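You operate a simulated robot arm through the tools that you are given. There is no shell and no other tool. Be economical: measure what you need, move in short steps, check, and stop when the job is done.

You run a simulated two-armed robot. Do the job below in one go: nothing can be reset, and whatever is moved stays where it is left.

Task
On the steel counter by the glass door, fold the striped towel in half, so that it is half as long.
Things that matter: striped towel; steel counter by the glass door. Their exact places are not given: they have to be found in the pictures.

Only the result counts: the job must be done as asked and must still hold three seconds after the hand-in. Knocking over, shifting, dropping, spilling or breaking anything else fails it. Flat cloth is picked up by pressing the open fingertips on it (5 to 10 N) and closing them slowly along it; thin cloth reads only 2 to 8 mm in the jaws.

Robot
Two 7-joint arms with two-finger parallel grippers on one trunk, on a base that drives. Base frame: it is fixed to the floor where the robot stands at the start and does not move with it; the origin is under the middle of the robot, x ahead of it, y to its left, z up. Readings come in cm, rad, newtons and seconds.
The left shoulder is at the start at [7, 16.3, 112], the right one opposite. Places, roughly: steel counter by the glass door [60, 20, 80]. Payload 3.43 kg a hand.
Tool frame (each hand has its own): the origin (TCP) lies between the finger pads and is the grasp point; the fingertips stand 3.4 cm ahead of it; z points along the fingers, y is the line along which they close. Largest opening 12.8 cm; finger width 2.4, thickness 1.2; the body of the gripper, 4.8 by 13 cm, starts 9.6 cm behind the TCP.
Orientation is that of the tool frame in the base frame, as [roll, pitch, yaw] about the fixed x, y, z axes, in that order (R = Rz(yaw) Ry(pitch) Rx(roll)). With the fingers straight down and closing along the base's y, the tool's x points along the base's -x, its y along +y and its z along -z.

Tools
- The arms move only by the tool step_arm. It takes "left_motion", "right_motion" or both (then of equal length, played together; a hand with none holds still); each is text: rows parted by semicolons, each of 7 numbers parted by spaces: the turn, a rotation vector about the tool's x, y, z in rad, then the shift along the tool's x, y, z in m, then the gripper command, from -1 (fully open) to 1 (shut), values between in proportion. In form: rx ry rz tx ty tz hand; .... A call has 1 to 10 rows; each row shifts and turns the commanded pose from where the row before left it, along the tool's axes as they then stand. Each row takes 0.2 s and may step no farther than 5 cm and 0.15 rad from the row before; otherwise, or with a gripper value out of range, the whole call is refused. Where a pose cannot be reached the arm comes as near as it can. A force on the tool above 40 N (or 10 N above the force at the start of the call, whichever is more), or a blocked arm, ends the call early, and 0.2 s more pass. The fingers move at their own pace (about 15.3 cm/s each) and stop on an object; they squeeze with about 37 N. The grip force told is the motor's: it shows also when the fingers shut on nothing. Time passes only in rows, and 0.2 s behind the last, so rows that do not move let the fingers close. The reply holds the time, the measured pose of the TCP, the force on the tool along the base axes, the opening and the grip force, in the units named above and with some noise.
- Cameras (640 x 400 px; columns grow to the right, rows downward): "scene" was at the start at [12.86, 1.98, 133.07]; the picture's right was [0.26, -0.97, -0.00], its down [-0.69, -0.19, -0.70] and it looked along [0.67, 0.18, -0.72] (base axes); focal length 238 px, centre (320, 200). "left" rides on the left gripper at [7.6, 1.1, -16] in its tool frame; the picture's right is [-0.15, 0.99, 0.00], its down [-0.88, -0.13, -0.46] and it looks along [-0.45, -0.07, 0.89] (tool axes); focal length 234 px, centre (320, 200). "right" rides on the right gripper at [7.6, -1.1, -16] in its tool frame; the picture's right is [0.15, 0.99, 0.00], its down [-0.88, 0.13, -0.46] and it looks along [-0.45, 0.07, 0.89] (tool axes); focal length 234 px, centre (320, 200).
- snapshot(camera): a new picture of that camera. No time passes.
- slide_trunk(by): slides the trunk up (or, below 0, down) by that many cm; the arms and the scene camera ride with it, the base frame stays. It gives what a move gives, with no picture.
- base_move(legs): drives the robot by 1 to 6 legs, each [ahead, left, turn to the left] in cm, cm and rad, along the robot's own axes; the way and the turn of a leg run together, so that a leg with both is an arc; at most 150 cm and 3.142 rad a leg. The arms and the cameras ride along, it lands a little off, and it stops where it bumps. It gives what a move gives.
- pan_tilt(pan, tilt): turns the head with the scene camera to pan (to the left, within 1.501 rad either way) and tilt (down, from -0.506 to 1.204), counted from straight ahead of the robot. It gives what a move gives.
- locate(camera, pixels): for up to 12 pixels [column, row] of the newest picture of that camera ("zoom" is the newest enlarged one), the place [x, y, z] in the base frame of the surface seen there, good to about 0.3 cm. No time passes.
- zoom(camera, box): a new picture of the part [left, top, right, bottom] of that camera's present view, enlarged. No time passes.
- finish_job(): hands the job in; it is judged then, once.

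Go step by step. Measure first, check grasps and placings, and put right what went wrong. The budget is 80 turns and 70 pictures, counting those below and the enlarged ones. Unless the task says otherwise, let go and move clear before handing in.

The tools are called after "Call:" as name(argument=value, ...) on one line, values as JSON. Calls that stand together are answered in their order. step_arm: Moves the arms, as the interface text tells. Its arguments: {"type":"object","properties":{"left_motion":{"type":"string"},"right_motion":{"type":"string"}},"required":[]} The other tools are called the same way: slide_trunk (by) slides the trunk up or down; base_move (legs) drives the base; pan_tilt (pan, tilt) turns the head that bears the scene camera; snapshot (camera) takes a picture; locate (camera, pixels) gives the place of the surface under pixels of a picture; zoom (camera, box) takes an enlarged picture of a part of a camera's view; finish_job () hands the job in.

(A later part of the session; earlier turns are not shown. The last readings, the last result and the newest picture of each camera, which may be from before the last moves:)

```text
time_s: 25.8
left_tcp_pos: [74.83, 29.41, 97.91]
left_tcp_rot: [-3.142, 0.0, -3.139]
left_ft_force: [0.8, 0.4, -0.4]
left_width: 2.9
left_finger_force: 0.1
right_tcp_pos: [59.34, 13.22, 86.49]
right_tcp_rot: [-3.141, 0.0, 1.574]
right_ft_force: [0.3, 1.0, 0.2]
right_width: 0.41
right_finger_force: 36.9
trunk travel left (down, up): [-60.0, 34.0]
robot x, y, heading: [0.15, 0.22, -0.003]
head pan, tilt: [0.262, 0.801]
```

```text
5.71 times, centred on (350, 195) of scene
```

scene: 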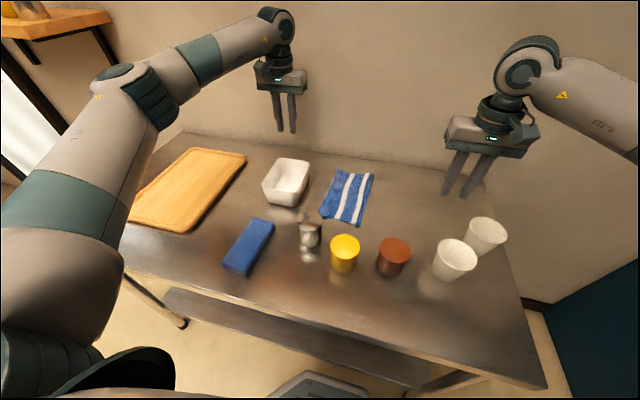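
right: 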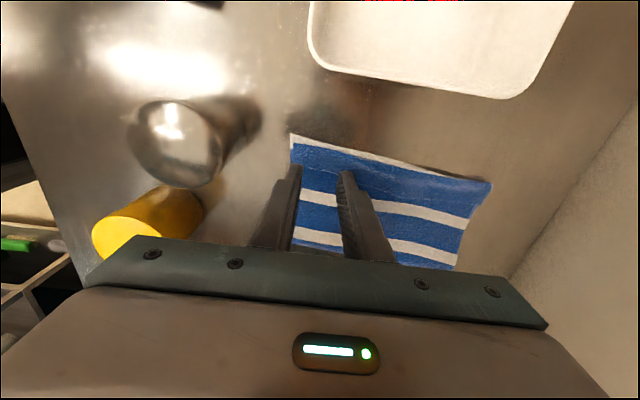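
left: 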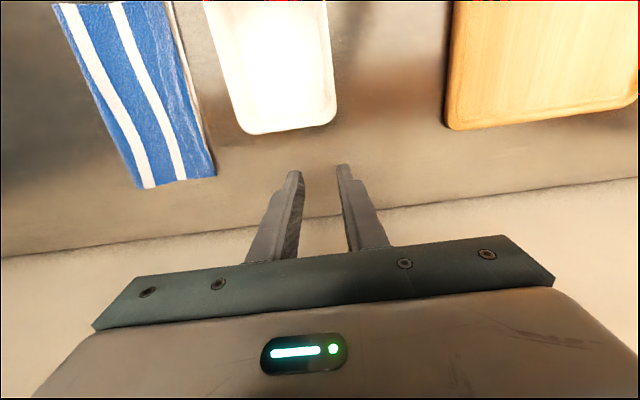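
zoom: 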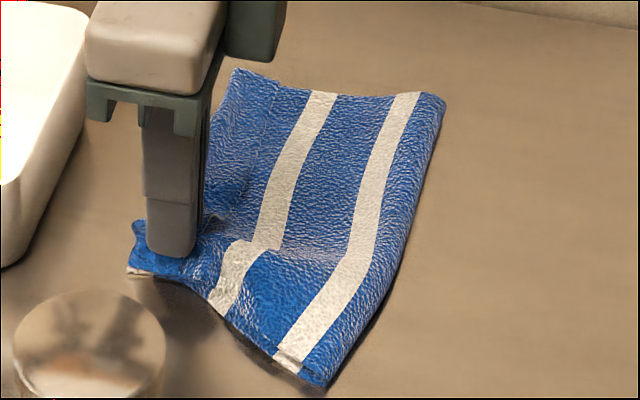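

It pinched all layers, not just the flap. I'll set it back down and release gently, then use a different way: pushing the free edge of the flap with open fingertips.

Call:
step_arm(right_motion="0 0 0 -0.003 0 0.012 1;0 0 0 -0.003 0 0.012 1;0 0 0 0 0 0.003 1;0 0 0 0 0 0 0.9;0 0 0 0 0 0 0.8;0 0 0 0 0 0 0.7;0 0 0 0 0 0 0.6;0 0 0 0 0 -0.01 0.5;0 0 0 0 0 -0.03 0.5;0 0 0 0 0 -0.03 0.5")

Call:
zoom(camera="right", box=[270, 120, 510, 270])

Call:
zoom(camera="scene", box=[310, 160, 390, 230])

```text
time_s: 28.0
left_tcp_pos: [74.85, 29.28, 97.85]
left_tcp_rot: [-3.142, 0.001, -3.139]
left_ft_force: [0.1, 0.2, -0.2]
left_width: 2.86
left_finger_force: 0.0
right_tcp_pos: [59.3, 12.64, 90.8]
right_tcp_rot: [3.141, 0.002, 1.576]
right_ft_force: [0.1, 0.4, 0.6]
right_width: 3.21
right_finger_force: 0.1
trunk travel left (down, up): [-60.0, 34.0]
robot x, y, heading: [-0.12, 0.07, -0.0]
head pan, tilt: [0.262, 0.801]
```

```text
2.67 times, centred on (390, 195) of right
```

zoom: 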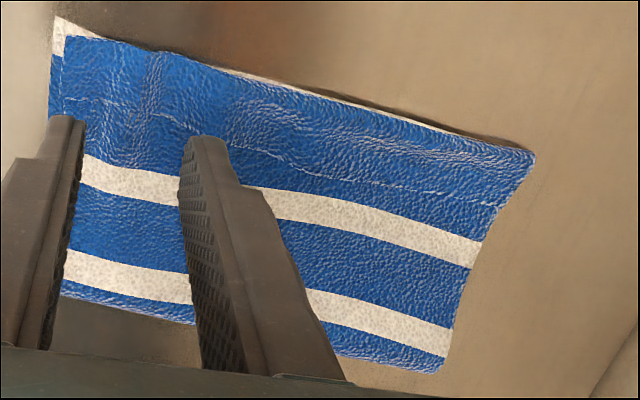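

```text
5.71 times, centred on (350, 195) of scene
```

zoom: 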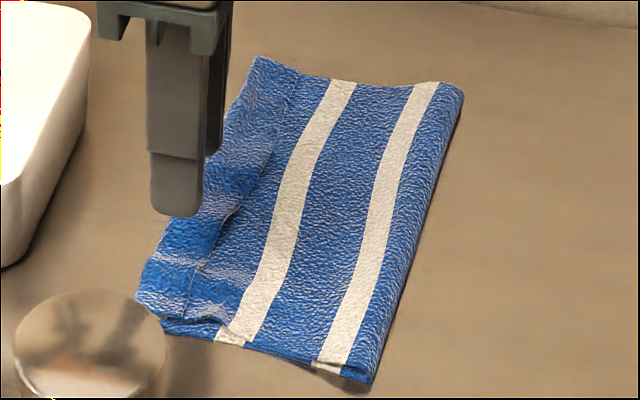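

It settled back to the earlier state. I'll measure the flap edge line, then set up a push with the hand fully open along x.

Call:
locate(camera="right", pixels=[[295, 157], [310, 159], [330, 164], [375, 179], [400, 189], [420, 194], [456, 197], [292, 133], [470, 177], [340, 142], [292, 230], [435, 259]])

Call:
step_arm(left_motion="0 0 0 0.01 0.04 0 0.55;0 0 0 0.01 0.04 0 0.55;0 0 0 0.01 0.04 0 0.55;0 0 0 0 0 0 0.55", right_motion="0 0 0 -0.016 0.036 0 0;0 0 0 -0.016 0.036 0 -0.5;0 0 0 0 0 0.02 -1;0 0 0 0 0 0 -1")

Call:
zoom(camera="right", box=[160, 100, 480, 300])

```text
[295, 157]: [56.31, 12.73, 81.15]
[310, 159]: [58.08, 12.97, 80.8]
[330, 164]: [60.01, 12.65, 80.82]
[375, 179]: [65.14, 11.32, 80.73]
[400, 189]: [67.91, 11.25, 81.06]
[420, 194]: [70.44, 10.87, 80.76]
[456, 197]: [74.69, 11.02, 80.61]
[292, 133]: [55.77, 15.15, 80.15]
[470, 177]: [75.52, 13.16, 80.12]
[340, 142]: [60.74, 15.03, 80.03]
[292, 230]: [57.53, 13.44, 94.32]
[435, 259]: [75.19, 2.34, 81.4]
```

```text
time_s: 29.0
left_tcp_pos: [71.85, 41.19, 97.93]
left_tcp_rot: [3.14, 0.002, -3.141]
left_ft_force: [1.0, 0.9, 0.1]
left_width: 2.91
left_finger_force: 0.0
right_tcp_pos: [66.56, 9.4, 88.75]
right_tcp_rot: [3.142, 0.001, 1.573]
right_ft_force: [-0.1, -0.2, 0.4]
right_width: 12.79
right_finger_force: 0.1
trunk travel left (down, up): [-60.0, 34.0]
robot x, y, heading: [0.36, 0.02, -0.004]
head pan, tilt: [0.262, 0.801]
```

```text
2.00 times, centred on (320, 200) of right
```

zoom: 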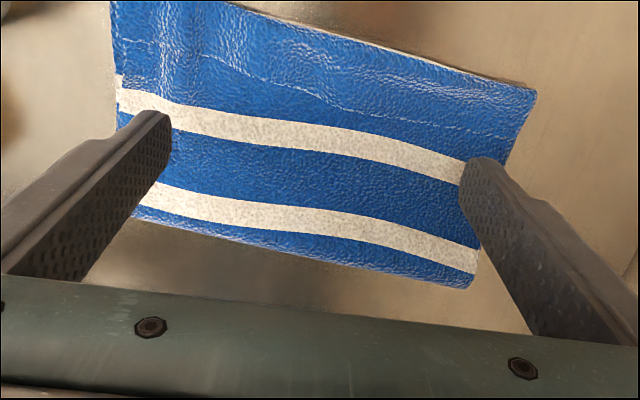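

Fingers straddle x≈59.5 to 73.5, just to the right of the flap's free edge. Lower until they just touch.

Call:
step_arm(right_motion="0 0 0 -0.003 -0.001 0.025 -1;0 0 0 0 0 0.02 -1;0 0 0 0 0 0.004 -1;0 0 0 0 0 0.001 -1;0 0 0 0 0 0 -1")

Call:
zoom(camera="right", box=[160, 100, 480, 300])

```text
time_s: 30.2
left_tcp_pos: [71.8, 41.33, 97.93]
left_tcp_rot: [3.142, 0.0, -3.139]
left_ft_force: [0.2, 0.6, -0.6]
left_width: 2.86
left_finger_force: 0.0
right_tcp_pos: [66.44, 9.25, 83.77]
right_tcp_rot: [3.141, -0.001, 1.576]
right_ft_force: [-0.1, 0.4, 0.1]
right_width: 12.81
right_finger_force: 0.1
trunk travel left (down, up): [-60.0, 34.0]
robot x, y, heading: [0.26, -0.08, 0.003]
head pan, tilt: [0.262, 0.801]
```

```text
2.00 times, centred on (320, 200) of right
```

zoom: 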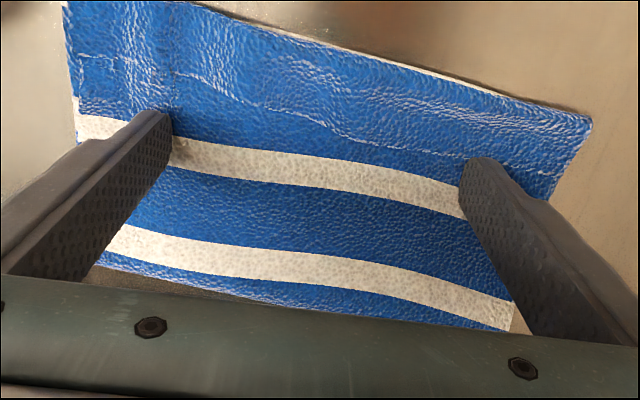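

Just above contact. Lower 1 mm more and push 2.5 cm to the left (+y).

Call:
step_arm(right_motion="0 0 0 0 0 0.0012 -1;0 0 0 0.004 0 0 -1;0 0 0 0.005 0 0 -1;0 0 0 0.005 0 0 -1;0 0 0 0.005 0 0 -1;0 0 0 0.006 0 0 -1")

Call:
zoom(camera="right", box=[160, 100, 480, 300])

Call:
zoom(camera="scene", box=[310, 160, 390, 230])

```text
time_s: 31.6
left_tcp_pos: [71.71, 41.22, 97.91]
left_tcp_rot: [-3.141, 0.0, -3.139]
left_ft_force: [0.1, -0.4, -0.7]
left_width: 2.89
left_finger_force: 0.1
right_tcp_pos: [66.32, 11.72, 83.7]
right_tcp_rot: [-3.141, 0.0, 1.575]
right_ft_force: [0.5, -1.4, 5.2]
right_width: 12.81
right_finger_force: 0.1
trunk travel left (down, up): [-60.0, 34.0]
robot x, y, heading: [-0.12, -0.3, -0.003]
head pan, tilt: [0.262, 0.801]
```

```text
2.00 times, centred on (320, 200) of right
```

zoom: 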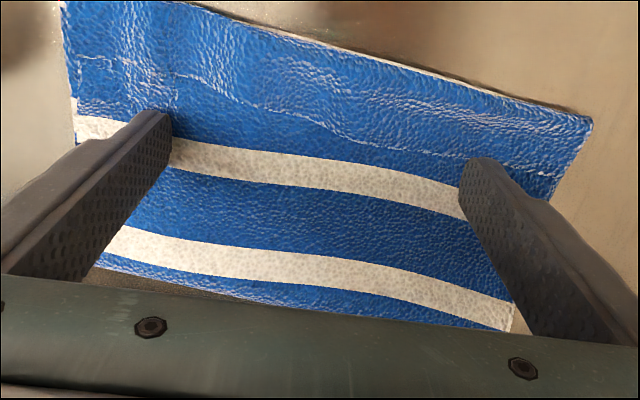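

```text
5.71 times, centred on (350, 195) of scene
```

zoom: 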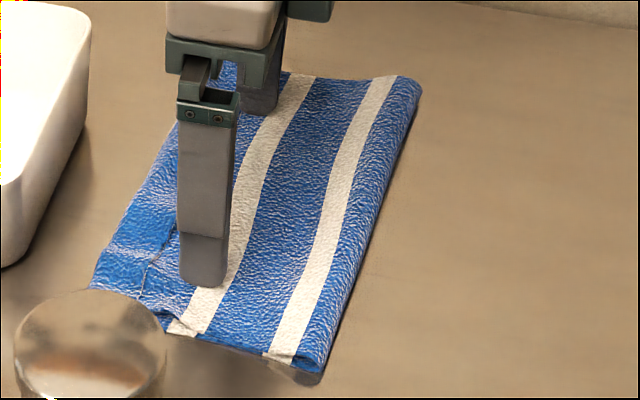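

The whole towel slid 2.5 cm with the fingers (table friction is low). I'll drag it back the same way, then pin it with the right hand while the left hand flips the flap.

Call:
step_arm(right_motion="0 0 0 -0.005 0 0 -1;0 0 0 -0.006 0 0 -1;0 0 0 -0.006 0 0 -1;0 0 0 -0.006 0 0 -1;0 0 0 -0.006 0 0 -1;0 0 0 0 0 0 -1;0 0 0 0 0 -0.02 -1;0 0 0 0 0 -0.02 -1")

Call:
zoom(camera="scene", box=[310, 160, 390, 230])

Call:
snapshot(camera="right")

```text
time_s: 33.4
left_tcp_pos: [71.82, 41.29, 97.91]
left_tcp_rot: [3.141, 0.003, -3.142]
left_ft_force: [0.2, 0.0, -0.8]
left_width: 2.86
left_finger_force: 0.1
right_tcp_pos: [66.5, 8.71, 87.6]
right_tcp_rot: [3.141, 0.001, 1.576]
right_ft_force: [0.3, 0.6, 0.4]
right_width: 12.8
right_finger_force: 0.0
trunk travel left (down, up): [-60.0, 34.0]
robot x, y, heading: [0.1, 0.06, -0.002]
head pan, tilt: [0.262, 0.801]
```

```text
5.71 times, centred on (350, 195) of scene
```

zoom: 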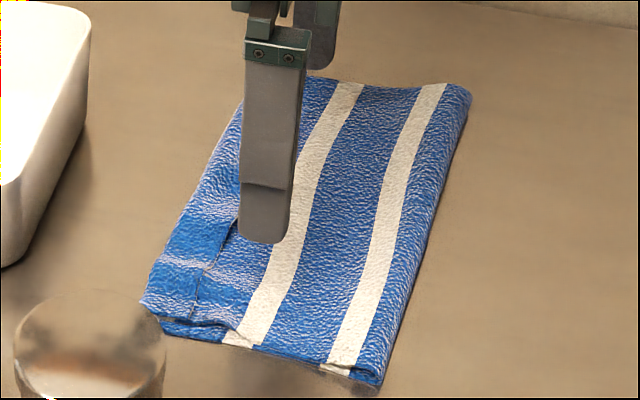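

```text
21 pictures are left
```

right: 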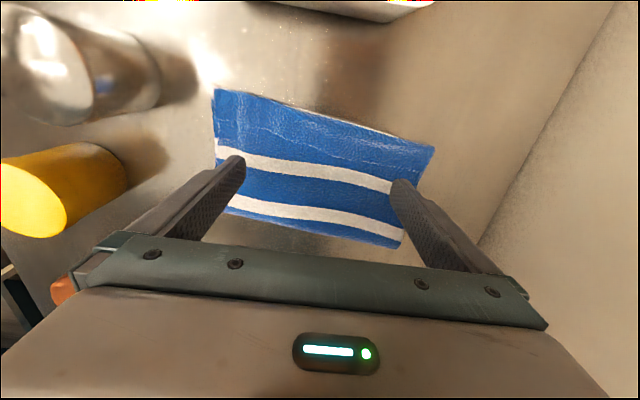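

The towel is back where it was. Now the right hand pins it near the fold, leaning right to leave room; at the same time the left hand turns 90° at height.

Call:
step_arm(right_motion="0 0 0 -0.04 0 0 -1;0 0 0 -0.037 0 0 -1;0 0.15 0 0 0 0 -1;0 0.15 0 0 0 0 -1;0 0 0 0 0 0.02 -1;0 0 0 0 0 0.012 -1;0 0 0 0 0 0.003 -1;0 0 0 0 0 0.002 -1;0 0 0 0 0 0 -1;0 0 0 0 0 0 -1", left_motion="0 0 0.15 0 0 0 -1;0 0 0.15 0 0 0 -1;0 0 0.15 0 0 0 -1;0 0 0.15 0 0 0 -1;0 0 0.15 0 0 0 -1;0 0 0.15 0 0 0 -1;0 0 0.15 0 0 0 -1;0 0 0.15 0 0 0 -1;0 0 0.15 0 0 0 -1;0 0 0.15 0 0 0 -1")

```text
time_s: 35.6
left_tcp_pos: [65.44, 42.84, 96.57]
left_tcp_rot: [3.105, 0.024, 2.74]
left_ft_force: [0.1, -0.3, 0.3]
left_width: 12.77
left_finger_force: 0.1
left hand out of reach, approached as far as the arm can: row 3, 4, 5, 6, 7, 8, 9, 10
right_tcp_pos: [66.33, 1.83, 84.04]
right_tcp_rot: [3.141, -0.301, 1.575]
right_ft_force: [0.0, 0.0, 0.6]
right_width: 12.81
right_finger_force: 0.1
trunk travel left (down, up): [-60.0, 34.0]
robot x, y, heading: [0.18, -0.2, 0.005]
head pan, tilt: [0.262, 0.801]
```

The left wrist can't turn that way; I'll turn it back the other way.

Call:
step_arm(left_motion="0 0 -0.15 0 0 0 -1;0 0 -0.15 0 0 0 -1;0 0 -0.15 0 0 0 -1;0 0 -0.15 0 0 0 -1;0 0 -0.15 0 0 0 -1;0 0 -0.15 0 0 0 -1;0 0 -0.15 0 0 0 -1;0 0 -0.15 0 0 0 -1;0 0 -0.15 0 0 0 -1;0 0 -0.15 0 0 0 -1")

```text
time_s: 37.8
left_tcp_pos: [65.59, 43.01, 96.69]
left_tcp_rot: [-3.122, 0.035, -2.04]
left_ft_force: [-0.6, 0.9, -0.2]
left_width: 12.82
left_finger_force: 0.0
right_tcp_pos: [66.34, 2.13, 84.05]
right_tcp_rot: [-3.141, -0.301, 1.575]
right_ft_force: [0.7, 0.3, 0.7]
right_width: 12.81
right_finger_force: 0.1
trunk travel left (down, up): [-60.0, 34.0]
robot x, y, heading: [-0.04, 0.16, -0.001]
head pan, tilt: [0.262, 0.801]
```

Now the left can reach the turned pose the other way. Finish its turn, and move it over the towel at height.

Call:
step_arm(left_motion="-0.02 0.035 -0.1 0 0 0 -1;0 0 -0.15 0 0 0 -1;0 0 -0.15 0 0 0 -1;0 0 -0.07 0.03 0 0 -1;0 0 0 0.045 -0.001 0 -1;0 0 0 0.045 -0.001 0 -1;0 0 0 0.045 -0.002 0 -1;0 0 0 0.045 -0.002 0 -1;0 0 0 0.045 -0.002 0 -1;0 0 0 0.045 -0.001 0 -1")

```text
time_s: 40.0
left_tcp_pos: [66.3, 12.91, 96.68]
left_tcp_rot: [-3.14, 0.0, -1.572]
left_ft_force: [0.3, 0.6, 0.5]
left_width: 12.77
left_finger_force: 0.1
right_tcp_pos: [66.34, 2.02, 84.12]
right_tcp_rot: [-3.141, -0.303, 1.576]
right_ft_force: [-0.1, -0.2, 0.1]
right_width: 12.77
right_finger_force: 0.0
trunk travel left (down, up): [-60.0, 34.0]
robot x, y, heading: [0.13, 0.11, -0.001]
head pan, tilt: [0.262, 0.801]
```

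Right hovers just above; press it down on the fold side, and bring the left to just behind the flap edge.

Call:
step_arm(left_motion="0 0 0 0.02 0 0.02 -1;0 0 0 0.019 0 0.02 -1;0 0 0 0 0 0.03 -1;0 0 0 0 0 0.02 -1;0 0 0 0 0 0 -1", right_motion="0 0 0 -0.0006 0 0.0019 -1;0 0 0 -0.0003 0 0.00095 -1;0 0 0 0 0 0 -1;0 0 0 0 0 0 -1;0 0 0 0 0 0 -1")

Call:
snapshot(camera="scene")

```text
time_s: 41.0
left_tcp_pos: [66.82, 9.53, 88.5]
left_tcp_rot: [-3.125, -0.003, -1.553]
left_ft_force: [26.1, 10.5, 0.2]
left_width: 12.8
left_finger_force: 0.0
right_tcp_pos: [65.9, 2.24, 83.73]
right_tcp_rot: [3.141, -0.297, 1.598]
right_ft_force: [-27.8, -10.7, 15.9]
right_width: 12.8
right_finger_force: 0.1
trunk travel left (down, up): [-60.0, 34.0]
robot x, y, heading: [0.16, -0.2, 0.0]
head pan, tilt: [0.262, 0.801]
stopped in row 5 (left hand): the force on the tool passed its limit (the readings are from after the stop); the commanded pose is now the measured one
```

```text
20 pictures are left
```

scene: 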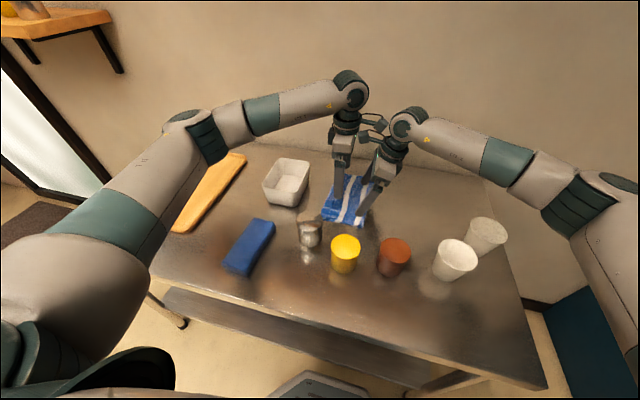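

The two hands' camera brackets touched each other, so I back the left hand up and away. New plan: each hand alone pins with its right finger and pushes the flap edge with its left finger by opening.

Call:
step_arm(left_motion="0 0 0 -0.01 0 -0.01 -1;0 0 0 -0.02 0 -0.02 -1;0 0 0 -0.03 0 -0.03 -1;0 0 0 -0.03 0 -0.03 -1;0 0 0 -0.04 0 0 -1;0 0 0 -0.045 0 0 -1;0 0 0 -0.045 0 0 -1;0 0 0 -0.02 0 0 -1")

```text
time_s: 42.8
left_tcp_pos: [66.12, 33.47, 97.5]
left_tcp_rot: [-3.126, -0.004, -1.559]
left_ft_force: [-0.4, -0.4, 0.5]
left_width: 12.8
left_finger_force: 0.1
right_tcp_pos: [66.02, 2.26, 83.71]
right_tcp_rot: [3.139, -0.295, 1.59]
right_ft_force: [4.1, -0.2, 28.7]
right_width: 12.7
right_finger_force: 0.0
trunk travel left (down, up): [-60.0, 34.0]
robot x, y, heading: [-0.15, 0.14, -0.002]
head pan, tilt: [0.262, 0.801]
```

Clear. Raise the right hand, straighten it and turn both hands back to closing along y.

Call:
step_arm(right_motion="0 0 0 0.003 0 -0.0095 -1;0 0 0 0.012 0 -0.038 -1;0 0 0 0.009 0 -0.028 -1;0 -0.15 0 0 0 0 -0.5;0 -0.147 0 0 0 0 0;0 0 -0.15 0 0 0 0.375;0 0 -0.15 0 0 0 0.375;0 0 -0.15 0 0 0 0.375;0 0 -0.15 0 0 0 0.375;0 0 -0.15 0 0 0 0.375", left_motion="0 0 0.15 0 0 0 -1;0 0 0.15 0 0 0 -1;0 0 0.15 0 0 0 -1;0 0 0.15 0 0 0 -0.5;0 0 0.15 0 0 0 0;0 0 0.15 0 0 0 0.375;0 0 0.15 0 0 0 0.375;0 0 0.15 0 0 0 0.375;0 0 0.15 0 0 0 0.375;0 0 0.15 0 0 0 0.375")

Call:
zoom(camera="scene", box=[290, 160, 390, 240])

```text
time_s: 45.0
left_tcp_pos: [66.2, 33.34, 97.4]
left_tcp_rot: [-3.137, 0.012, -3.06]
left_ft_force: [0.2, -0.2, 1.6]
left_width: 3.99
left_finger_force: 0.0
right_tcp_pos: [66.17, 2.24, 91.34]
right_tcp_rot: [-3.137, 0.001, 2.344]
right_ft_force: [-0.6, -0.6, -0.2]
right_width: 3.98
right_finger_force: 0.2
trunk travel left (down, up): [-60.0, 34.0]
robot x, y, heading: [-0.06, -0.04, -0.001]
head pan, tilt: [0.262, 0.801]
```

```text
5.00 times, centred on (340, 200) of scene
```

zoom: 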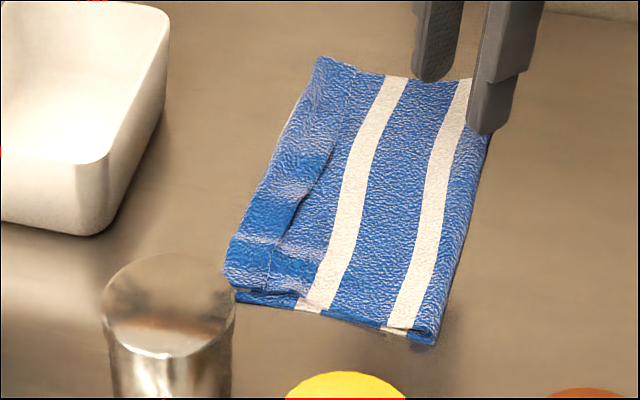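

Towel undisturbed. I'll get exact positions of the flap's free edge and the crease.

Call:
locate(camera="zoom", pixels=[[268, 288], [275, 240], [297, 205], [333, 160], [340, 110], [354, 70], [318, 60], [230, 275], [270, 165], [434, 340], [480, 150], [240, 292]])

Call:
step_arm(right_motion="0 0 -0.15 0 0 0 0.375;0 0 -0.15 0 0 0 0.375;0 0 -0.15 0 0 0 0.375;0 0 -0.15 0 0 0 0.375;0 0 -0.15 0 0 0 0.375;-0.005 0 -0.047 0 0 0 0.375", left_motion="-0.005 -0.012 0.08 0 0 0 0.375;0 0 0 0 0 0 0.375;0 0 0 0 0 0 0.375;0 0 0 0 0 0 0.375;0 0 0 0 0 0 0.375;0 0 0 0 0 0 0.375")

```text
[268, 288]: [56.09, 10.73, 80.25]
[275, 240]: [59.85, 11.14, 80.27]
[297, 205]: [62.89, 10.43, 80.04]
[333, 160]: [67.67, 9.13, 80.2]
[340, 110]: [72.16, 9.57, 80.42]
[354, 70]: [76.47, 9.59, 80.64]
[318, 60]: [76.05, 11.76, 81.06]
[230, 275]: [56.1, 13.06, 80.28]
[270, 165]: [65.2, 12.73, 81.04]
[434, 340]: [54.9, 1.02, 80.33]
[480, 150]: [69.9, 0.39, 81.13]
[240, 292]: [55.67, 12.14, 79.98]
```

```text
time_s: 46.4
left_tcp_pos: [66.32, 33.52, 97.33]
left_tcp_rot: [3.139, 0.023, -3.138]
left_ft_force: [-0.7, -1.0, 0.3]
left_width: 3.99
left_finger_force: 0.1
right_tcp_pos: [66.19, 2.18, 91.41]
right_tcp_rot: [3.14, -0.002, 3.14]
right_ft_force: [-0.3, -0.4, 0.3]
right_width: 4.0
right_finger_force: 0.0
trunk travel left (down, up): [-60.0, 34.0]
robot x, y, heading: [0.39, -0.13, -0.001]
head pan, tilt: [0.262, 0.801]
```

Flap edge: y≈11.1 near, ≈9.3 mid, ≈9.5 far. Set the right hand at x≈59.5 with its left finger just behind the edge.

Call:
step_arm(right_motion="-0.012 0 0 0.034 0.026 0 0.375;0 0 0 0.033 0.026 0 0.375;0 0 0 0 0 0.03 0.375;0 0 0 0 0 0.03 0.375;0 0 0 0 0 0.014 0.375;0 0 0 0 0 0.002 0.375;0 0 0 0 0 0.001 0.375;0 0 0 0 0 0 0.375")

```text
time_s: 48.2
left_tcp_pos: [66.4, 33.44, 97.27]
left_tcp_rot: [3.14, 0.024, -3.137]
left_ft_force: [0.3, 0.1, -0.9]
left_width: 3.98
left_finger_force: 0.0
right_tcp_pos: [59.42, 7.65, 83.71]
right_tcp_rot: [3.127, -0.002, 3.138]
right_ft_force: [-0.8, 0.0, 0.4]
right_width: 3.98
right_finger_force: 0.1
trunk travel left (down, up): [-60.0, 34.0]
robot x, y, heading: [-0.25, -0.24, 0.002]
head pan, tilt: [0.262, 0.801]
```

Nearly in contact. Press about 1.5 mm more, then open while shifting so the right finger stays put and the left finger pushes 5.6 cm.

Call:
step_arm(right_motion="0 0 0 0 0 0.0017 0.375;0 0 0 0 0 0 0.375;0 0 0 0 0.004 0 0.25;0 0 0 0 0.004 0 0.125;0 0 0 0 0.004 0 0;0 0 0 0 0.004 0 -0.125;0 0 0 0 0.004 0 -0.25;0 0 0 0 0.004 0 -0.375;0 0 0 0 0.004 0 -0.5;0 0 0 0 0 0 -0.5")

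Call:
zoom(camera="scene", box=[290, 160, 390, 240])

Call:
zoom(camera="right", box=[200, 80, 460, 260])

```text
time_s: 50.4
left_tcp_pos: [66.23, 33.48, 97.39]
left_tcp_rot: [3.139, 0.026, -3.138]
left_ft_force: [0.6, 0.5, 0.7]
left_width: 3.97
left_finger_force: 0.1
right_tcp_pos: [59.47, 10.48, 83.66]
right_tcp_rot: [3.128, -0.002, 3.135]
right_ft_force: [-0.2, -1.1, 4.1]
right_width: 9.53
right_finger_force: 0.0
trunk travel left (down, up): [-60.0, 34.0]
robot x, y, heading: [0.2, -0.02, -0.0]
head pan, tilt: [0.262, 0.801]
```

```text
5.00 times, centred on (340, 200) of scene
```

zoom: 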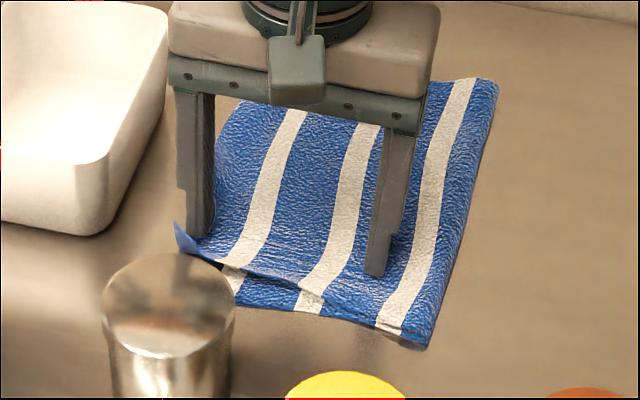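

```text
2.22 times, centred on (330, 170) of right
```

zoom: 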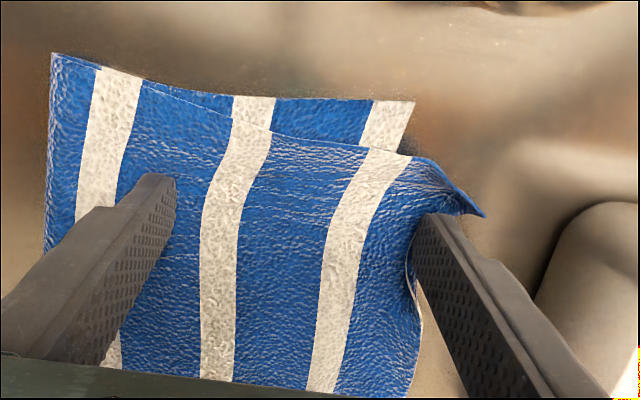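

The flap has flipped out: the third white stripe is visible again. Lift off and look.

Call:
step_arm(right_motion="0 0 0 0 -0.002 -0.005 -0.45;0 0 0 0 -0.005 -0.02 -0.4;0 0 0 0 -0.03 -0.03 -0.4;0 0 0 0 -0.045 0 -0.4;0 0 0 0 -0.045 0 -0.4;0 0 0 0 -0.045 0 -0.4;0 0 0 0 0 0 -0.4")

Call:
zoom(camera="scene", box=[290, 160, 390, 240])

```text
time_s: 52.0
left_tcp_pos: [66.28, 33.65, 97.12]
left_tcp_rot: [3.142, 0.026, -3.135]
left_ft_force: [-1.3, 0.4, -0.1]
left_width: 3.99
left_finger_force: 0.1
right_tcp_pos: [59.38, -6.83, 88.8]
right_tcp_rot: [3.128, -0.001, 3.139]
right_ft_force: [0.2, -0.6, -0.7]
right_width: 8.95
right_finger_force: 0.1
trunk travel left (down, up): [-60.0, 34.0]
robot x, y, heading: [-0.4, -0.18, -0.002]
head pan, tilt: [0.262, 0.801]
```

```text
5.00 times, centred on (340, 200) of scene
```

zoom: 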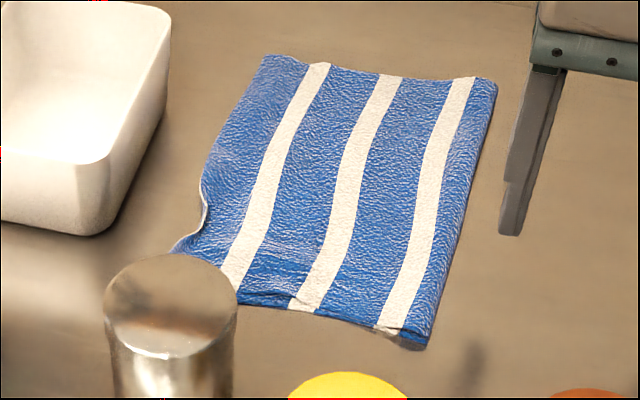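

The whole flap is unfolded. Now measure the outline and the overhang.

Call:
locate(camera="zoom", pixels=[[265, 58], [494, 84], [425, 345], [176, 250], [202, 200], [237, 300], [225, 120], [470, 200], [232, 290], [200, 175]])

Call:
zoom(camera="right", box=[300, 60, 640, 280])

Call:
zoom(camera="left", box=[0, 0, 320, 200])

```text
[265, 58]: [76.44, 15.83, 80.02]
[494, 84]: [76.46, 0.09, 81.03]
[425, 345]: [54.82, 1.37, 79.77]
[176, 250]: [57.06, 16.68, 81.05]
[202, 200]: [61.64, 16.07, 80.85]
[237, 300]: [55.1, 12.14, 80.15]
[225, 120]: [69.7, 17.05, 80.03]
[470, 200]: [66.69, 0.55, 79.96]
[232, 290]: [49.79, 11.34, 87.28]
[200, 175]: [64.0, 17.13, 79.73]
```

```text
1.82 times, centred on (470, 170) of right
```

zoom: 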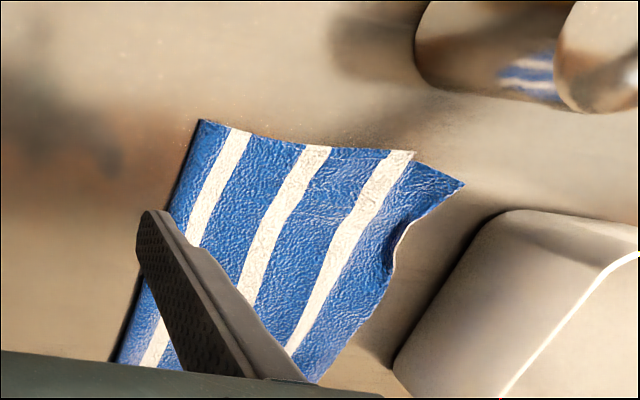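

```text
2.00 times, centred on (160, 100) of left
```

zoom: 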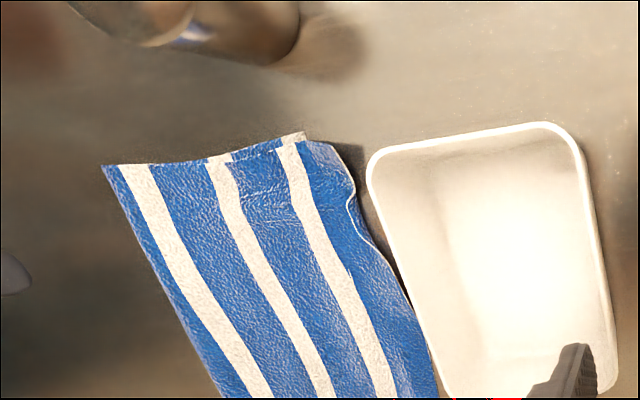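

The top layer now lies flat but overhangs the bottom edge by about 2.7 cm (y≈16.7 vs ≈14), where it is a single layer on the steel. I'll turn the right hand 90°, pinch that overhang near the corner and carry it back to the right.

Call:
step_arm(right_motion="0.014 0 0 0 0 -0.03 0.55;0 0 0.15 0 0 -0.03 0.55;0 0 0.15 0 0 0 0.55;0 0 0.15 0 0 0 0.55;0 0 0.15 0 0 0 0.55;0 0 0.15 0 0 0 0.55;0 0 0.15 0 0 0 0.55;0 0 0.15 0 0 0 0.55;0 0 0.15 0 0 0 0.55;0 0 0.15 0 0 0 0.55")

Call:
step_arm(right_motion="0 0 0.15 0 0 0 0.55;0 0 0.071 0.02 0 0 0.55;0 0 0 0.04 0 0 0.55;0 0 0 0.04 0 0 0.55;0 0 0 0.04 0 0 0.55;0 0 0 0.04 0 0 0.55;0 0 0 0.042 0 0.02 0.55;0 0 0 0 0 0.04 0.55;0 0 0 0 0 0.03 0.55;0 0 0 0 0 0 0.55")

Call:
zoom(camera="right", box=[220, 100, 480, 260])

```text
time_s: 54.2
left_tcp_pos: [66.34, 33.44, 97.29]
left_tcp_rot: [3.138, 0.024, -3.138]
left_ft_force: [0.4, -0.4, 0.1]
left_width: 3.96
left_finger_force: 0.0
right_tcp_pos: [59.34, -6.89, 94.89]
right_tcp_rot: [-3.14, 0.0, 1.785]
right_ft_force: [0.1, 0.1, 0.5]
right_width: 2.88
right_finger_force: 0.1
trunk travel left (down, up): [-60.0, 34.0]
robot x, y, heading: [0.09, 0.13, 0.0]
head pan, tilt: [0.262, 0.801]
```

```text
time_s: 56.4
left_tcp_pos: [66.32, 33.45, 97.33]
left_tcp_rot: [3.14, 0.027, -3.138]
left_ft_force: [-0.6, -0.1, -1.1]
left_width: 3.99
left_finger_force: 0.0
right_tcp_pos: [59.32, 15.3, 85.97]
right_tcp_rot: [-3.141, -0.001, 1.568]
right_ft_force: [0.4, 0.4, 0.3]
right_width: 2.91
right_finger_force: 0.1
trunk travel left (down, up): [-60.0, 34.0]
robot x, y, heading: [-0.23, 0.24, -0.006]
head pan, tilt: [0.262, 0.801]
```

```text
2.46 times, centred on (350, 180) of right
```

zoom: 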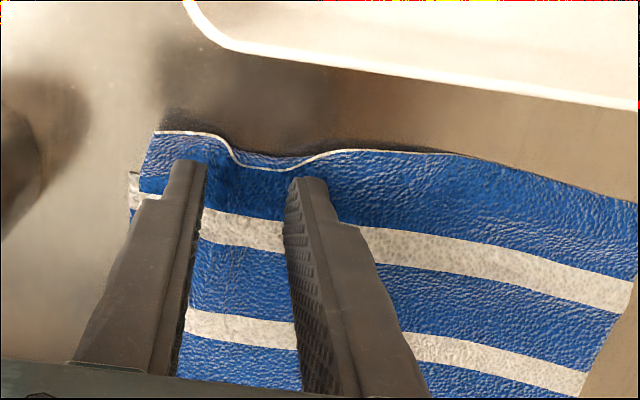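

Fingers are over the end stripe. Measure the bottom layer's corner (133,174) against the top's edge.

Call:
locate(camera="zoom", pixels=[[134, 176], [157, 136], [215, 140], [265, 170], [340, 155], [450, 158], [600, 192], [250, 200]])

```text
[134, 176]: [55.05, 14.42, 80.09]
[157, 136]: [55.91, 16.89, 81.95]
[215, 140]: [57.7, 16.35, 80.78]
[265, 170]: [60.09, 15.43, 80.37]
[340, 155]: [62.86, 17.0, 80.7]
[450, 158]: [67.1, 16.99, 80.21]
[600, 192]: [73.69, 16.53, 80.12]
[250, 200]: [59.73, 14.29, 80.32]
```

Overhang is ≈2.5 cm. Shift 0.5 cm further out so only the top sheet is under the fingers, and lower.

Call:
step_arm(right_motion="0 0 0 0.006 0 0.01 0.55;0 0 0 0 0 0.01 0.55;0 0 0 0 0 0.003 0.55;0 0 0 0 0 0.002 0.55;0 0 0 0 0 0 0.55")

```text
time_s: 57.6
left_tcp_pos: [66.17, 33.47, 97.43]
left_tcp_rot: [3.141, 0.027, -3.138]
left_ft_force: [-0.4, -0.7, -0.9]
left_width: 3.97
left_finger_force: 0.1
right_tcp_pos: [59.34, 15.9, 83.49]
right_tcp_rot: [-3.141, -0.002, 1.566]
right_ft_force: [1.2, 0.2, 11.6]
right_width: 2.89
right_finger_force: 0.3
trunk travel left (down, up): [-60.0, 34.0]
robot x, y, heading: [0.2, -0.45, -0.004]
head pan, tilt: [0.262, 0.801]
```

Pressing at 11.6 N; ease slightly, close slowly, then lift 1.5 cm.

Call:
step_arm(right_motion="0 0 0 0 0 -0.0004 0.6;0 0 0 0 0 0 0.67;0 0 0 0 0 0 0.74;0 0 0 0 0 0 0.81;0 0 0 0 0 0 0.88;0 0 0 0 0 0 0.95;0 0 0 0 0 0 1;0 0 0 0 0 0 1;0 0 0 0 0 -0.008 1;0 0 0 -0.004 0 -0.01 1")

Call:
zoom(camera="right", box=[220, 100, 480, 260])

```text
time_s: 59.8
left_tcp_pos: [66.33, 33.44, 97.41]
left_tcp_rot: [3.14, 0.026, -3.139]
left_ft_force: [0.2, 0.7, 0.3]
left_width: 3.99
left_finger_force: 0.1
right_tcp_pos: [59.21, 15.44, 85.25]
right_tcp_rot: [-3.14, -0.001, 1.567]
right_ft_force: [0.2, 0.6, 0.7]
right_width: 0.15
right_finger_force: 36.9
trunk travel left (down, up): [-60.0, 34.0]
robot x, y, heading: [-0.24, -0.61, 0.004]
head pan, tilt: [0.262, 0.801]
```

```text
2.46 times, centred on (350, 180) of right
```

zoom: 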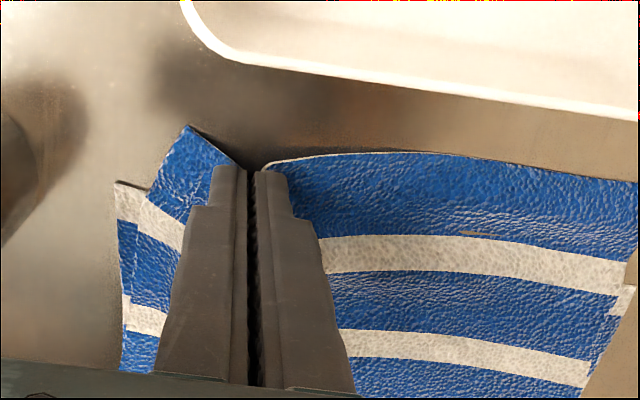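

Only the top sheet is held (1.5 mm). Lift, carry 2 cm to the right and set down, then release.

Call:
step_arm(right_motion="0 0 0 -0.005 0 -0.02 1;0 0 0 -0.012 -0.003 -0.02 1;0 0 0 -0.008 -0.004 0 1;0 0 0 0.002 0 0.02 1;0 0 0 0.002 0 0.02 1;0 0 0 0 0 0.014 1;0 0 0 0 0 0 0.85;0 0 0 0 0 0 0.7;0 0 0 0 0 0 0.55;0 0 0 0 0 -0.02 0.5")

Call:
step_arm(right_motion="0 0 0 0 0 -0.03 0.5;0 0 0 0 0 -0.03 0.5")

Call:
snapshot(camera="right")

```text
time_s: 62.0
left_tcp_pos: [66.27, 33.48, 97.4]
left_tcp_rot: [3.141, 0.025, -3.139]
left_ft_force: [-0.1, 0.1, 0.2]
left_width: 4.0
left_finger_force: 0.0
right_tcp_pos: [58.59, 13.42, 85.92]
right_tcp_rot: [-3.14, -0.001, 1.568]
right_ft_force: [0.4, -0.4, 0.1]
right_width: 3.2
right_finger_force: 0.1
trunk travel left (down, up): [-60.0, 34.0]
robot x, y, heading: [-0.32, -0.13, -0.004]
head pan, tilt: [0.262, 0.801]
```

```text
time_s: 62.6
left_tcp_pos: [66.32, 33.37, 97.3]
left_tcp_rot: [3.141, 0.026, -3.14]
left_ft_force: [-0.5, -0.8, -0.6]
left_width: 3.99
left_finger_force: 0.0
right_tcp_pos: [58.54, 13.37, 91.82]
right_tcp_rot: [-3.14, -0.001, 1.565]
right_ft_force: [-0.5, 0.4, -0.4]
right_width: 3.2
right_finger_force: 0.0
trunk travel left (down, up): [-60.0, 34.0]
robot x, y, heading: [-0.06, 0.36, 0.002]
head pan, tilt: [0.262, 0.801]
```

```text
11 pictures are left
```

right: 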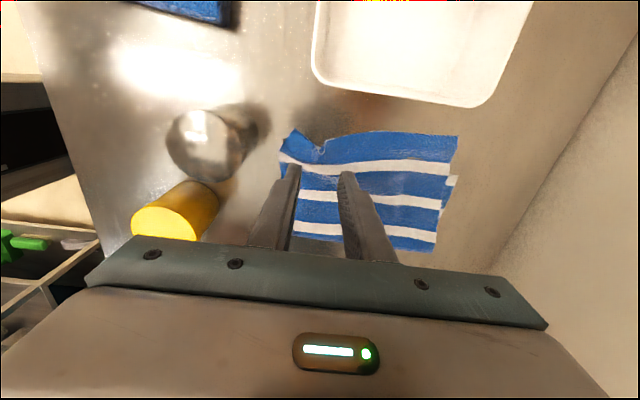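

The near corner was carried back; I'll measure the edge and visible bottom corner (tab near (453,180)).

Call:
locate(camera="right", pixels=[[295, 133], [283, 160], [322, 152], [345, 140], [380, 135], [420, 136], [454, 139], [455, 180], [432, 250], [300, 233], [390, 200], [280, 175]])

Call:
zoom(camera="scene", box=[290, 160, 390, 240])

```text
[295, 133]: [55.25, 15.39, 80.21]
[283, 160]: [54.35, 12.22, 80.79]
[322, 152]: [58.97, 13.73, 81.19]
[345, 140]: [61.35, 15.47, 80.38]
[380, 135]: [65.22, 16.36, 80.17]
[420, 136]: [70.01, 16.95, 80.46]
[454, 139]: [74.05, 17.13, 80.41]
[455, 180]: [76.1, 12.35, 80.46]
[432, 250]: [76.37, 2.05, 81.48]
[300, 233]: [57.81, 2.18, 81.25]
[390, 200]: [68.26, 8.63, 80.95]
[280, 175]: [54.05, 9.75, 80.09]
```

```text
5.00 times, centred on (340, 200) of scene
```

zoom: 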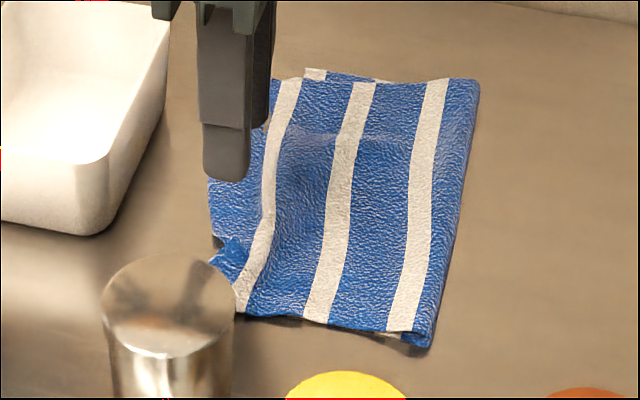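

Near end is good (≈15.3 vs 14.4). Now do the same at the far end, where the top edge is at y≈17.1 but the bottom corner is at ≈(76.3, 12.6).

Call:
step_arm(right_motion="0 0 0 0.008 0.045 0 0.55;0 0 0 0.008 0.045 0 0.55;0 0 0 0.008 0.043 0 0.55;0 0 0 0 0 0.03 0.55;0 0 0 0 0 0.03 0.55;0 0 0 0 0 0.018 0.55;0 0 0 0 0 0.003 0.55;0 0 0 0 0 0.002 0.55;0 0 0 0 0 0 0.55")

```text
time_s: 64.6
left_tcp_pos: [66.27, 33.46, 97.24]
left_tcp_rot: [3.14, 0.026, -3.138]
left_ft_force: [-0.7, -0.1, 0.2]
left_width: 3.98
left_finger_force: 0.0
right_tcp_pos: [71.99, 15.79, 83.8]
right_tcp_rot: [-3.141, 0.0, 1.565]
right_ft_force: [0.4, -0.1, 2.2]
right_width: 2.89
right_finger_force: 0.0
trunk travel left (down, up): [-60.0, 34.0]
robot x, y, heading: [-0.04, 0.4, 0.0]
head pan, tilt: [0.262, 0.801]
```

Light contact; press 1.2 mm more, close slowly and lift.

Call:
step_arm(right_motion="0 0 0 0 0 0.0013 0.55;0 0 0 0 0 0 0.62;0 0 0 0 0 0 0.7;0 0 0 0 0 0 0.78;0 0 0 0 0 0 0.86;0 0 0 0 0 0 0.94;0 0 0 0 0 0 1;0 0 0 0 0 0 1;0 0 0 0 0 -0.01 1;0 0 0 -0.004 0 -0.015 1")

Call:
zoom(camera="right", box=[100, 60, 460, 280])

```text
time_s: 66.8
left_tcp_pos: [66.22, 33.33, 97.32]
left_tcp_rot: [3.14, 0.027, -3.138]
left_ft_force: [0.7, -1.5, -0.4]
left_width: 3.96
left_finger_force: 0.1
right_tcp_pos: [71.87, 15.43, 85.92]
right_tcp_rot: [-3.14, -0.001, 1.564]
right_ft_force: [1.1, 0.0, 0.1]
right_width: 0.22
right_finger_force: 36.2
trunk travel left (down, up): [-60.0, 34.0]
robot x, y, heading: [-0.01, 0.23, 0.002]
head pan, tilt: [0.262, 0.801]
```

```text
1.78 times, centred on (280, 170) of right
```

zoom: 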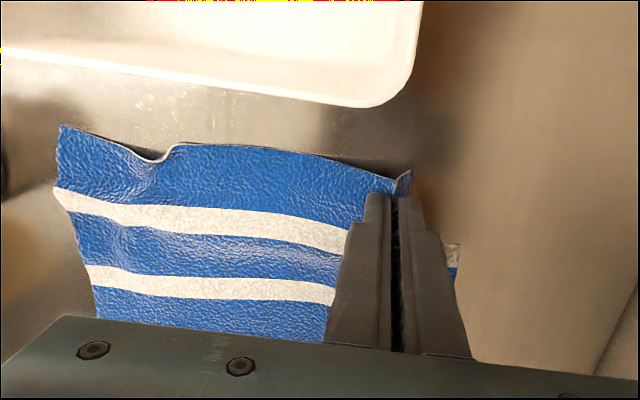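

Only the top sheet's far corner is held. Carry it 3.4 cm right and 1 cm away, set down and release.

Call:
step_arm(right_motion="0 0 0 -0.008 0.003 -0.02 1;0 0 0 -0.014 0.004 -0.015 1;0 0 0 -0.014 0.003 0 1;0 0 0 0 0 0.02 1;0 0 0 0.002 0 0.02 1;0 0 0 0 0 0.014 1;0 0 0 0 0 0 0.85;0 0 0 0 0 0 0.7;0 0 0 0 0 0 0.55;0 0 0 0 0 -0.02 0.5")

Call:
step_arm(right_motion="0 0 0 0 0 -0.03 0.5;0 0 0 0 0 -0.03 0.5;0 0 0 -0.045 0 0 0.5;0 0 0 -0.045 0 0 0.5;0 0 0 -0.045 0 0 0.5;0 0 0 -0.045 0 0 0.5;0 0 0 -0.045 0 0 0.5")

Call:
zoom(camera="scene", box=[290, 160, 390, 240])

```text
time_s: 69.0
left_tcp_pos: [66.22, 33.45, 97.39]
left_tcp_rot: [3.139, 0.028, -3.137]
left_ft_force: [-0.6, 1.0, 0.4]
left_width: 3.95
left_finger_force: 0.0
right_tcp_pos: [72.93, 12.01, 86.06]
right_tcp_rot: [-3.139, 0.0, 1.568]
right_ft_force: [-0.5, -0.8, 0.4]
right_width: 3.19
right_finger_force: 0.1
trunk travel left (down, up): [-60.0, 34.0]
robot x, y, heading: [-0.0, 0.35, 0.002]
head pan, tilt: [0.262, 0.801]
```

```text
time_s: 70.6
left_tcp_pos: [66.27, 33.39, 97.43]
left_tcp_rot: [3.141, 0.027, -3.139]
left_ft_force: [0.0, 0.1, 1.7]
left_width: 3.98
left_finger_force: 0.1
right_tcp_pos: [72.89, -10.72, 91.9]
right_tcp_rot: [-3.14, -0.003, 1.569]
right_ft_force: [-0.3, 0.2, 0.0]
right_width: 3.18
right_finger_force: 0.0
trunk travel left (down, up): [-60.0, 34.0]
robot x, y, heading: [-0.17, 0.06, -0.002]
head pan, tilt: [0.262, 0.801]
```

```text
5.00 times, centred on (340, 200) of scene
```

zoom: 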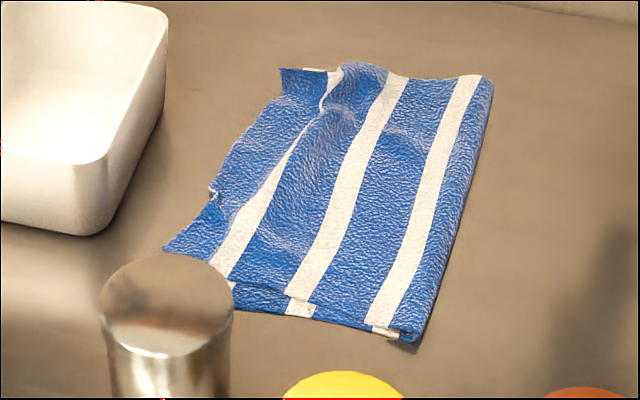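

Corners are near their mates, with a slack wave at the far end around (340,90). Measure the outline and wave height.

Call:
locate(camera="zoom", pixels=[[283, 72], [315, 70], [350, 68], [490, 82], [408, 335], [166, 248], [212, 195], [240, 145], [340, 120], [390, 140], [280, 220], [440, 220]])

```text
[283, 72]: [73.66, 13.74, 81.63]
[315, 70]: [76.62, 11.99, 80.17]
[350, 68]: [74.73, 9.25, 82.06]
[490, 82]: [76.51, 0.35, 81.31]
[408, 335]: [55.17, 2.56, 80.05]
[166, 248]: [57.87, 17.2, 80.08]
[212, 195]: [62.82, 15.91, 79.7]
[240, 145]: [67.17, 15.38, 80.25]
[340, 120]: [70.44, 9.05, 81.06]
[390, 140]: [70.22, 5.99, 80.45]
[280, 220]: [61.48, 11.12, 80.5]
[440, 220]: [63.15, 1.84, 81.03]
```

Outline is about 13.5–14.5 cm long now, with a 2 cm-high wave at the far end. I'll turn the right hand back and smooth the wave toward the fold by pinning the edge and opening the fingers.

Call:
step_arm(right_motion="0 0 -0.15 0 0 0 0.95;0 0 -0.15 0 0 0 0.95;0 0 -0.15 0 0 0 0.95;0 0 -0.15 0 0 0 0.95;0 0 -0.15 0 0 0 0.95;0 0 -0.15 0 0 0 0.95;0 0 -0.15 0 0 0 0.95;0 0 -0.15 0 0 0 0.95;0 0 -0.15 0 0 0 0.95;0 0 -0.15 0 0 0 0.95")

Call:
step_arm(right_motion="0.012 0 -0.07 0 0 0 0.94;0 0 0 0 0.045 0 0.94;0 0 0 0 0.045 0 0.94;0 0 0 0 0.045 0 0.94;0 0 0 0 0.045 0 0.94;0 0 0 0 0.04 0 0.94;0 0 0 0 0 0.04 0.94;0 0 0 0 0 0.035 0.94;0 0 0 0 0 0.004 0.94;0 0 0 0 0 0 0.94")

```text
time_s: 72.8
left_tcp_pos: [66.19, 33.52, 97.41]
left_tcp_rot: [3.141, 0.025, -3.139]
left_ft_force: [0.3, -0.1, -1.4]
left_width: 4.0
left_finger_force: 0.0
right_tcp_pos: [72.82, -10.55, 91.92]
right_tcp_rot: [3.141, -0.002, 3.069]
right_ft_force: [0.1, 0.3, -0.2]
right_width: 0.32
right_finger_force: 0.0
trunk travel left (down, up): [-60.0, 34.0]
robot x, y, heading: [-0.16, 0.13, -0.001]
head pan, tilt: [0.262, 0.801]
```

```text
time_s: 75.0
left_tcp_pos: [66.19, 33.36, 97.35]
left_tcp_rot: [3.139, 0.026, -3.137]
left_ft_force: [0.0, 0.2, 0.3]
left_width: 3.99
left_finger_force: 0.0
right_tcp_pos: [72.97, 11.32, 83.89]
right_tcp_rot: [-3.129, 0.0, 3.137]
right_ft_force: [0.1, -0.3, -0.2]
right_width: 0.33
right_finger_force: 0.1
trunk travel left (down, up): [-60.0, 34.0]
robot x, y, heading: [0.21, 0.22, -0.003]
head pan, tilt: [0.262, 0.801]
```

Now press and open 8 cm with the left finger staying put.

Call:
step_arm(right_motion="0 0 0 0 0 0.0028 0.94;0 0 0 0 -0.005 0 0.784;0 0 0 0 -0.005 0 0.628;0 0 0 0 -0.005 0 0.472;0 0 0 0 -0.005 0 0.316;0 0 0 0 -0.005 0 0.16;0 0 0 0 -0.005 0 0.004;0 0 0 0 -0.005 0 -0.152;0 0 0 0 -0.005 0 -0.308;0 0 0 0 0 0 -0.308")

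Call:
step_arm(right_motion="0 0 0 0 0 -0.01 -0.308;0 0 0 0 0 -0.03 -0.308;0 0 0 0 -0.01 -0.04 -0.308;0 0 0 0 -0.045 0 0.3;0 0 0 0 -0.045 0 0.94;0 0 0 0 -0.045 0 0.94;0 0 0 0 -0.045 0 0.94")

Call:
zoom(camera="scene", box=[290, 160, 390, 240])

```text
time_s: 77.2
left_tcp_pos: [66.04, 33.32, 97.5]
left_tcp_rot: [3.141, 0.027, -3.139]
left_ft_force: [1.2, 0.0, 0.1]
left_width: 4.01
left_finger_force: 0.1
right_tcp_pos: [72.85, 7.18, 83.73]
right_tcp_rot: [-3.129, -0.002, 3.136]
right_ft_force: [0.0, -1.0, 15.8]
right_width: 8.27
right_finger_force: 0.0
trunk travel left (down, up): [-60.0, 34.0]
robot x, y, heading: [0.05, 0.1, -0.005]
head pan, tilt: [0.262, 0.801]
```

```text
time_s: 78.8
left_tcp_pos: [66.22, 33.27, 97.46]
left_tcp_rot: [3.139, 0.027, -3.138]
left_ft_force: [-0.2, -0.4, -0.4]
left_width: 3.98
left_finger_force: 0.0
right_tcp_pos: [72.73, -11.66, 91.91]
right_tcp_rot: [-3.134, -0.002, 3.137]
right_ft_force: [0.0, -1.5, -0.3]
right_width: 0.41
right_finger_force: 0.1
trunk travel left (down, up): [-60.0, 34.0]
robot x, y, heading: [0.33, 0.1, -0.001]
head pan, tilt: [0.262, 0.801]
```

```text
5.00 times, centred on (340, 200) of scene
```

zoom: 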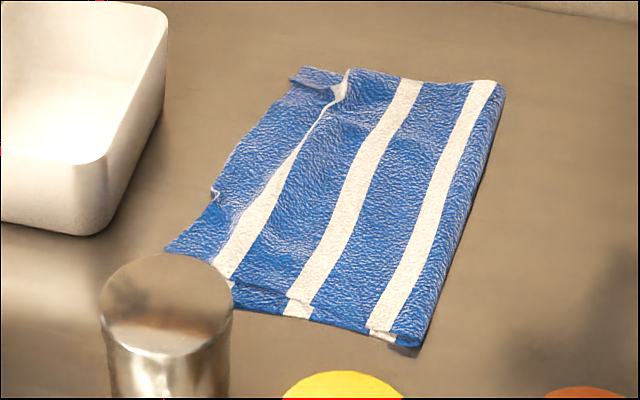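

The far wave is smoothed and the fold line moved right. Measure the final outline.

Call:
locate(camera="zoom", pixels=[[292, 80], [305, 68], [346, 75], [502, 92], [415, 350], [168, 248], [214, 195], [245, 140], [345, 95], [400, 130], [280, 220], [232, 300]])

Call:
snapshot(camera="left")

```text
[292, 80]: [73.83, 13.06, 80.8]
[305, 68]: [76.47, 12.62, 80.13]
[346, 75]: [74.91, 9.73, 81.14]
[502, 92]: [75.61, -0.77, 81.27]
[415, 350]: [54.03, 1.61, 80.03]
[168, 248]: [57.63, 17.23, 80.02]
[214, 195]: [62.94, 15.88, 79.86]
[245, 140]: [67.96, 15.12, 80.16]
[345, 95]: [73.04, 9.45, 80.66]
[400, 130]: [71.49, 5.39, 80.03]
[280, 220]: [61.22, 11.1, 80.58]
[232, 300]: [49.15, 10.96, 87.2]
```

```text
6 pictures are left
```

left: 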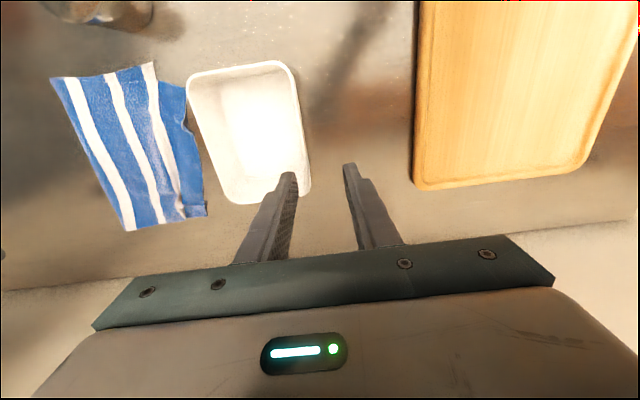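

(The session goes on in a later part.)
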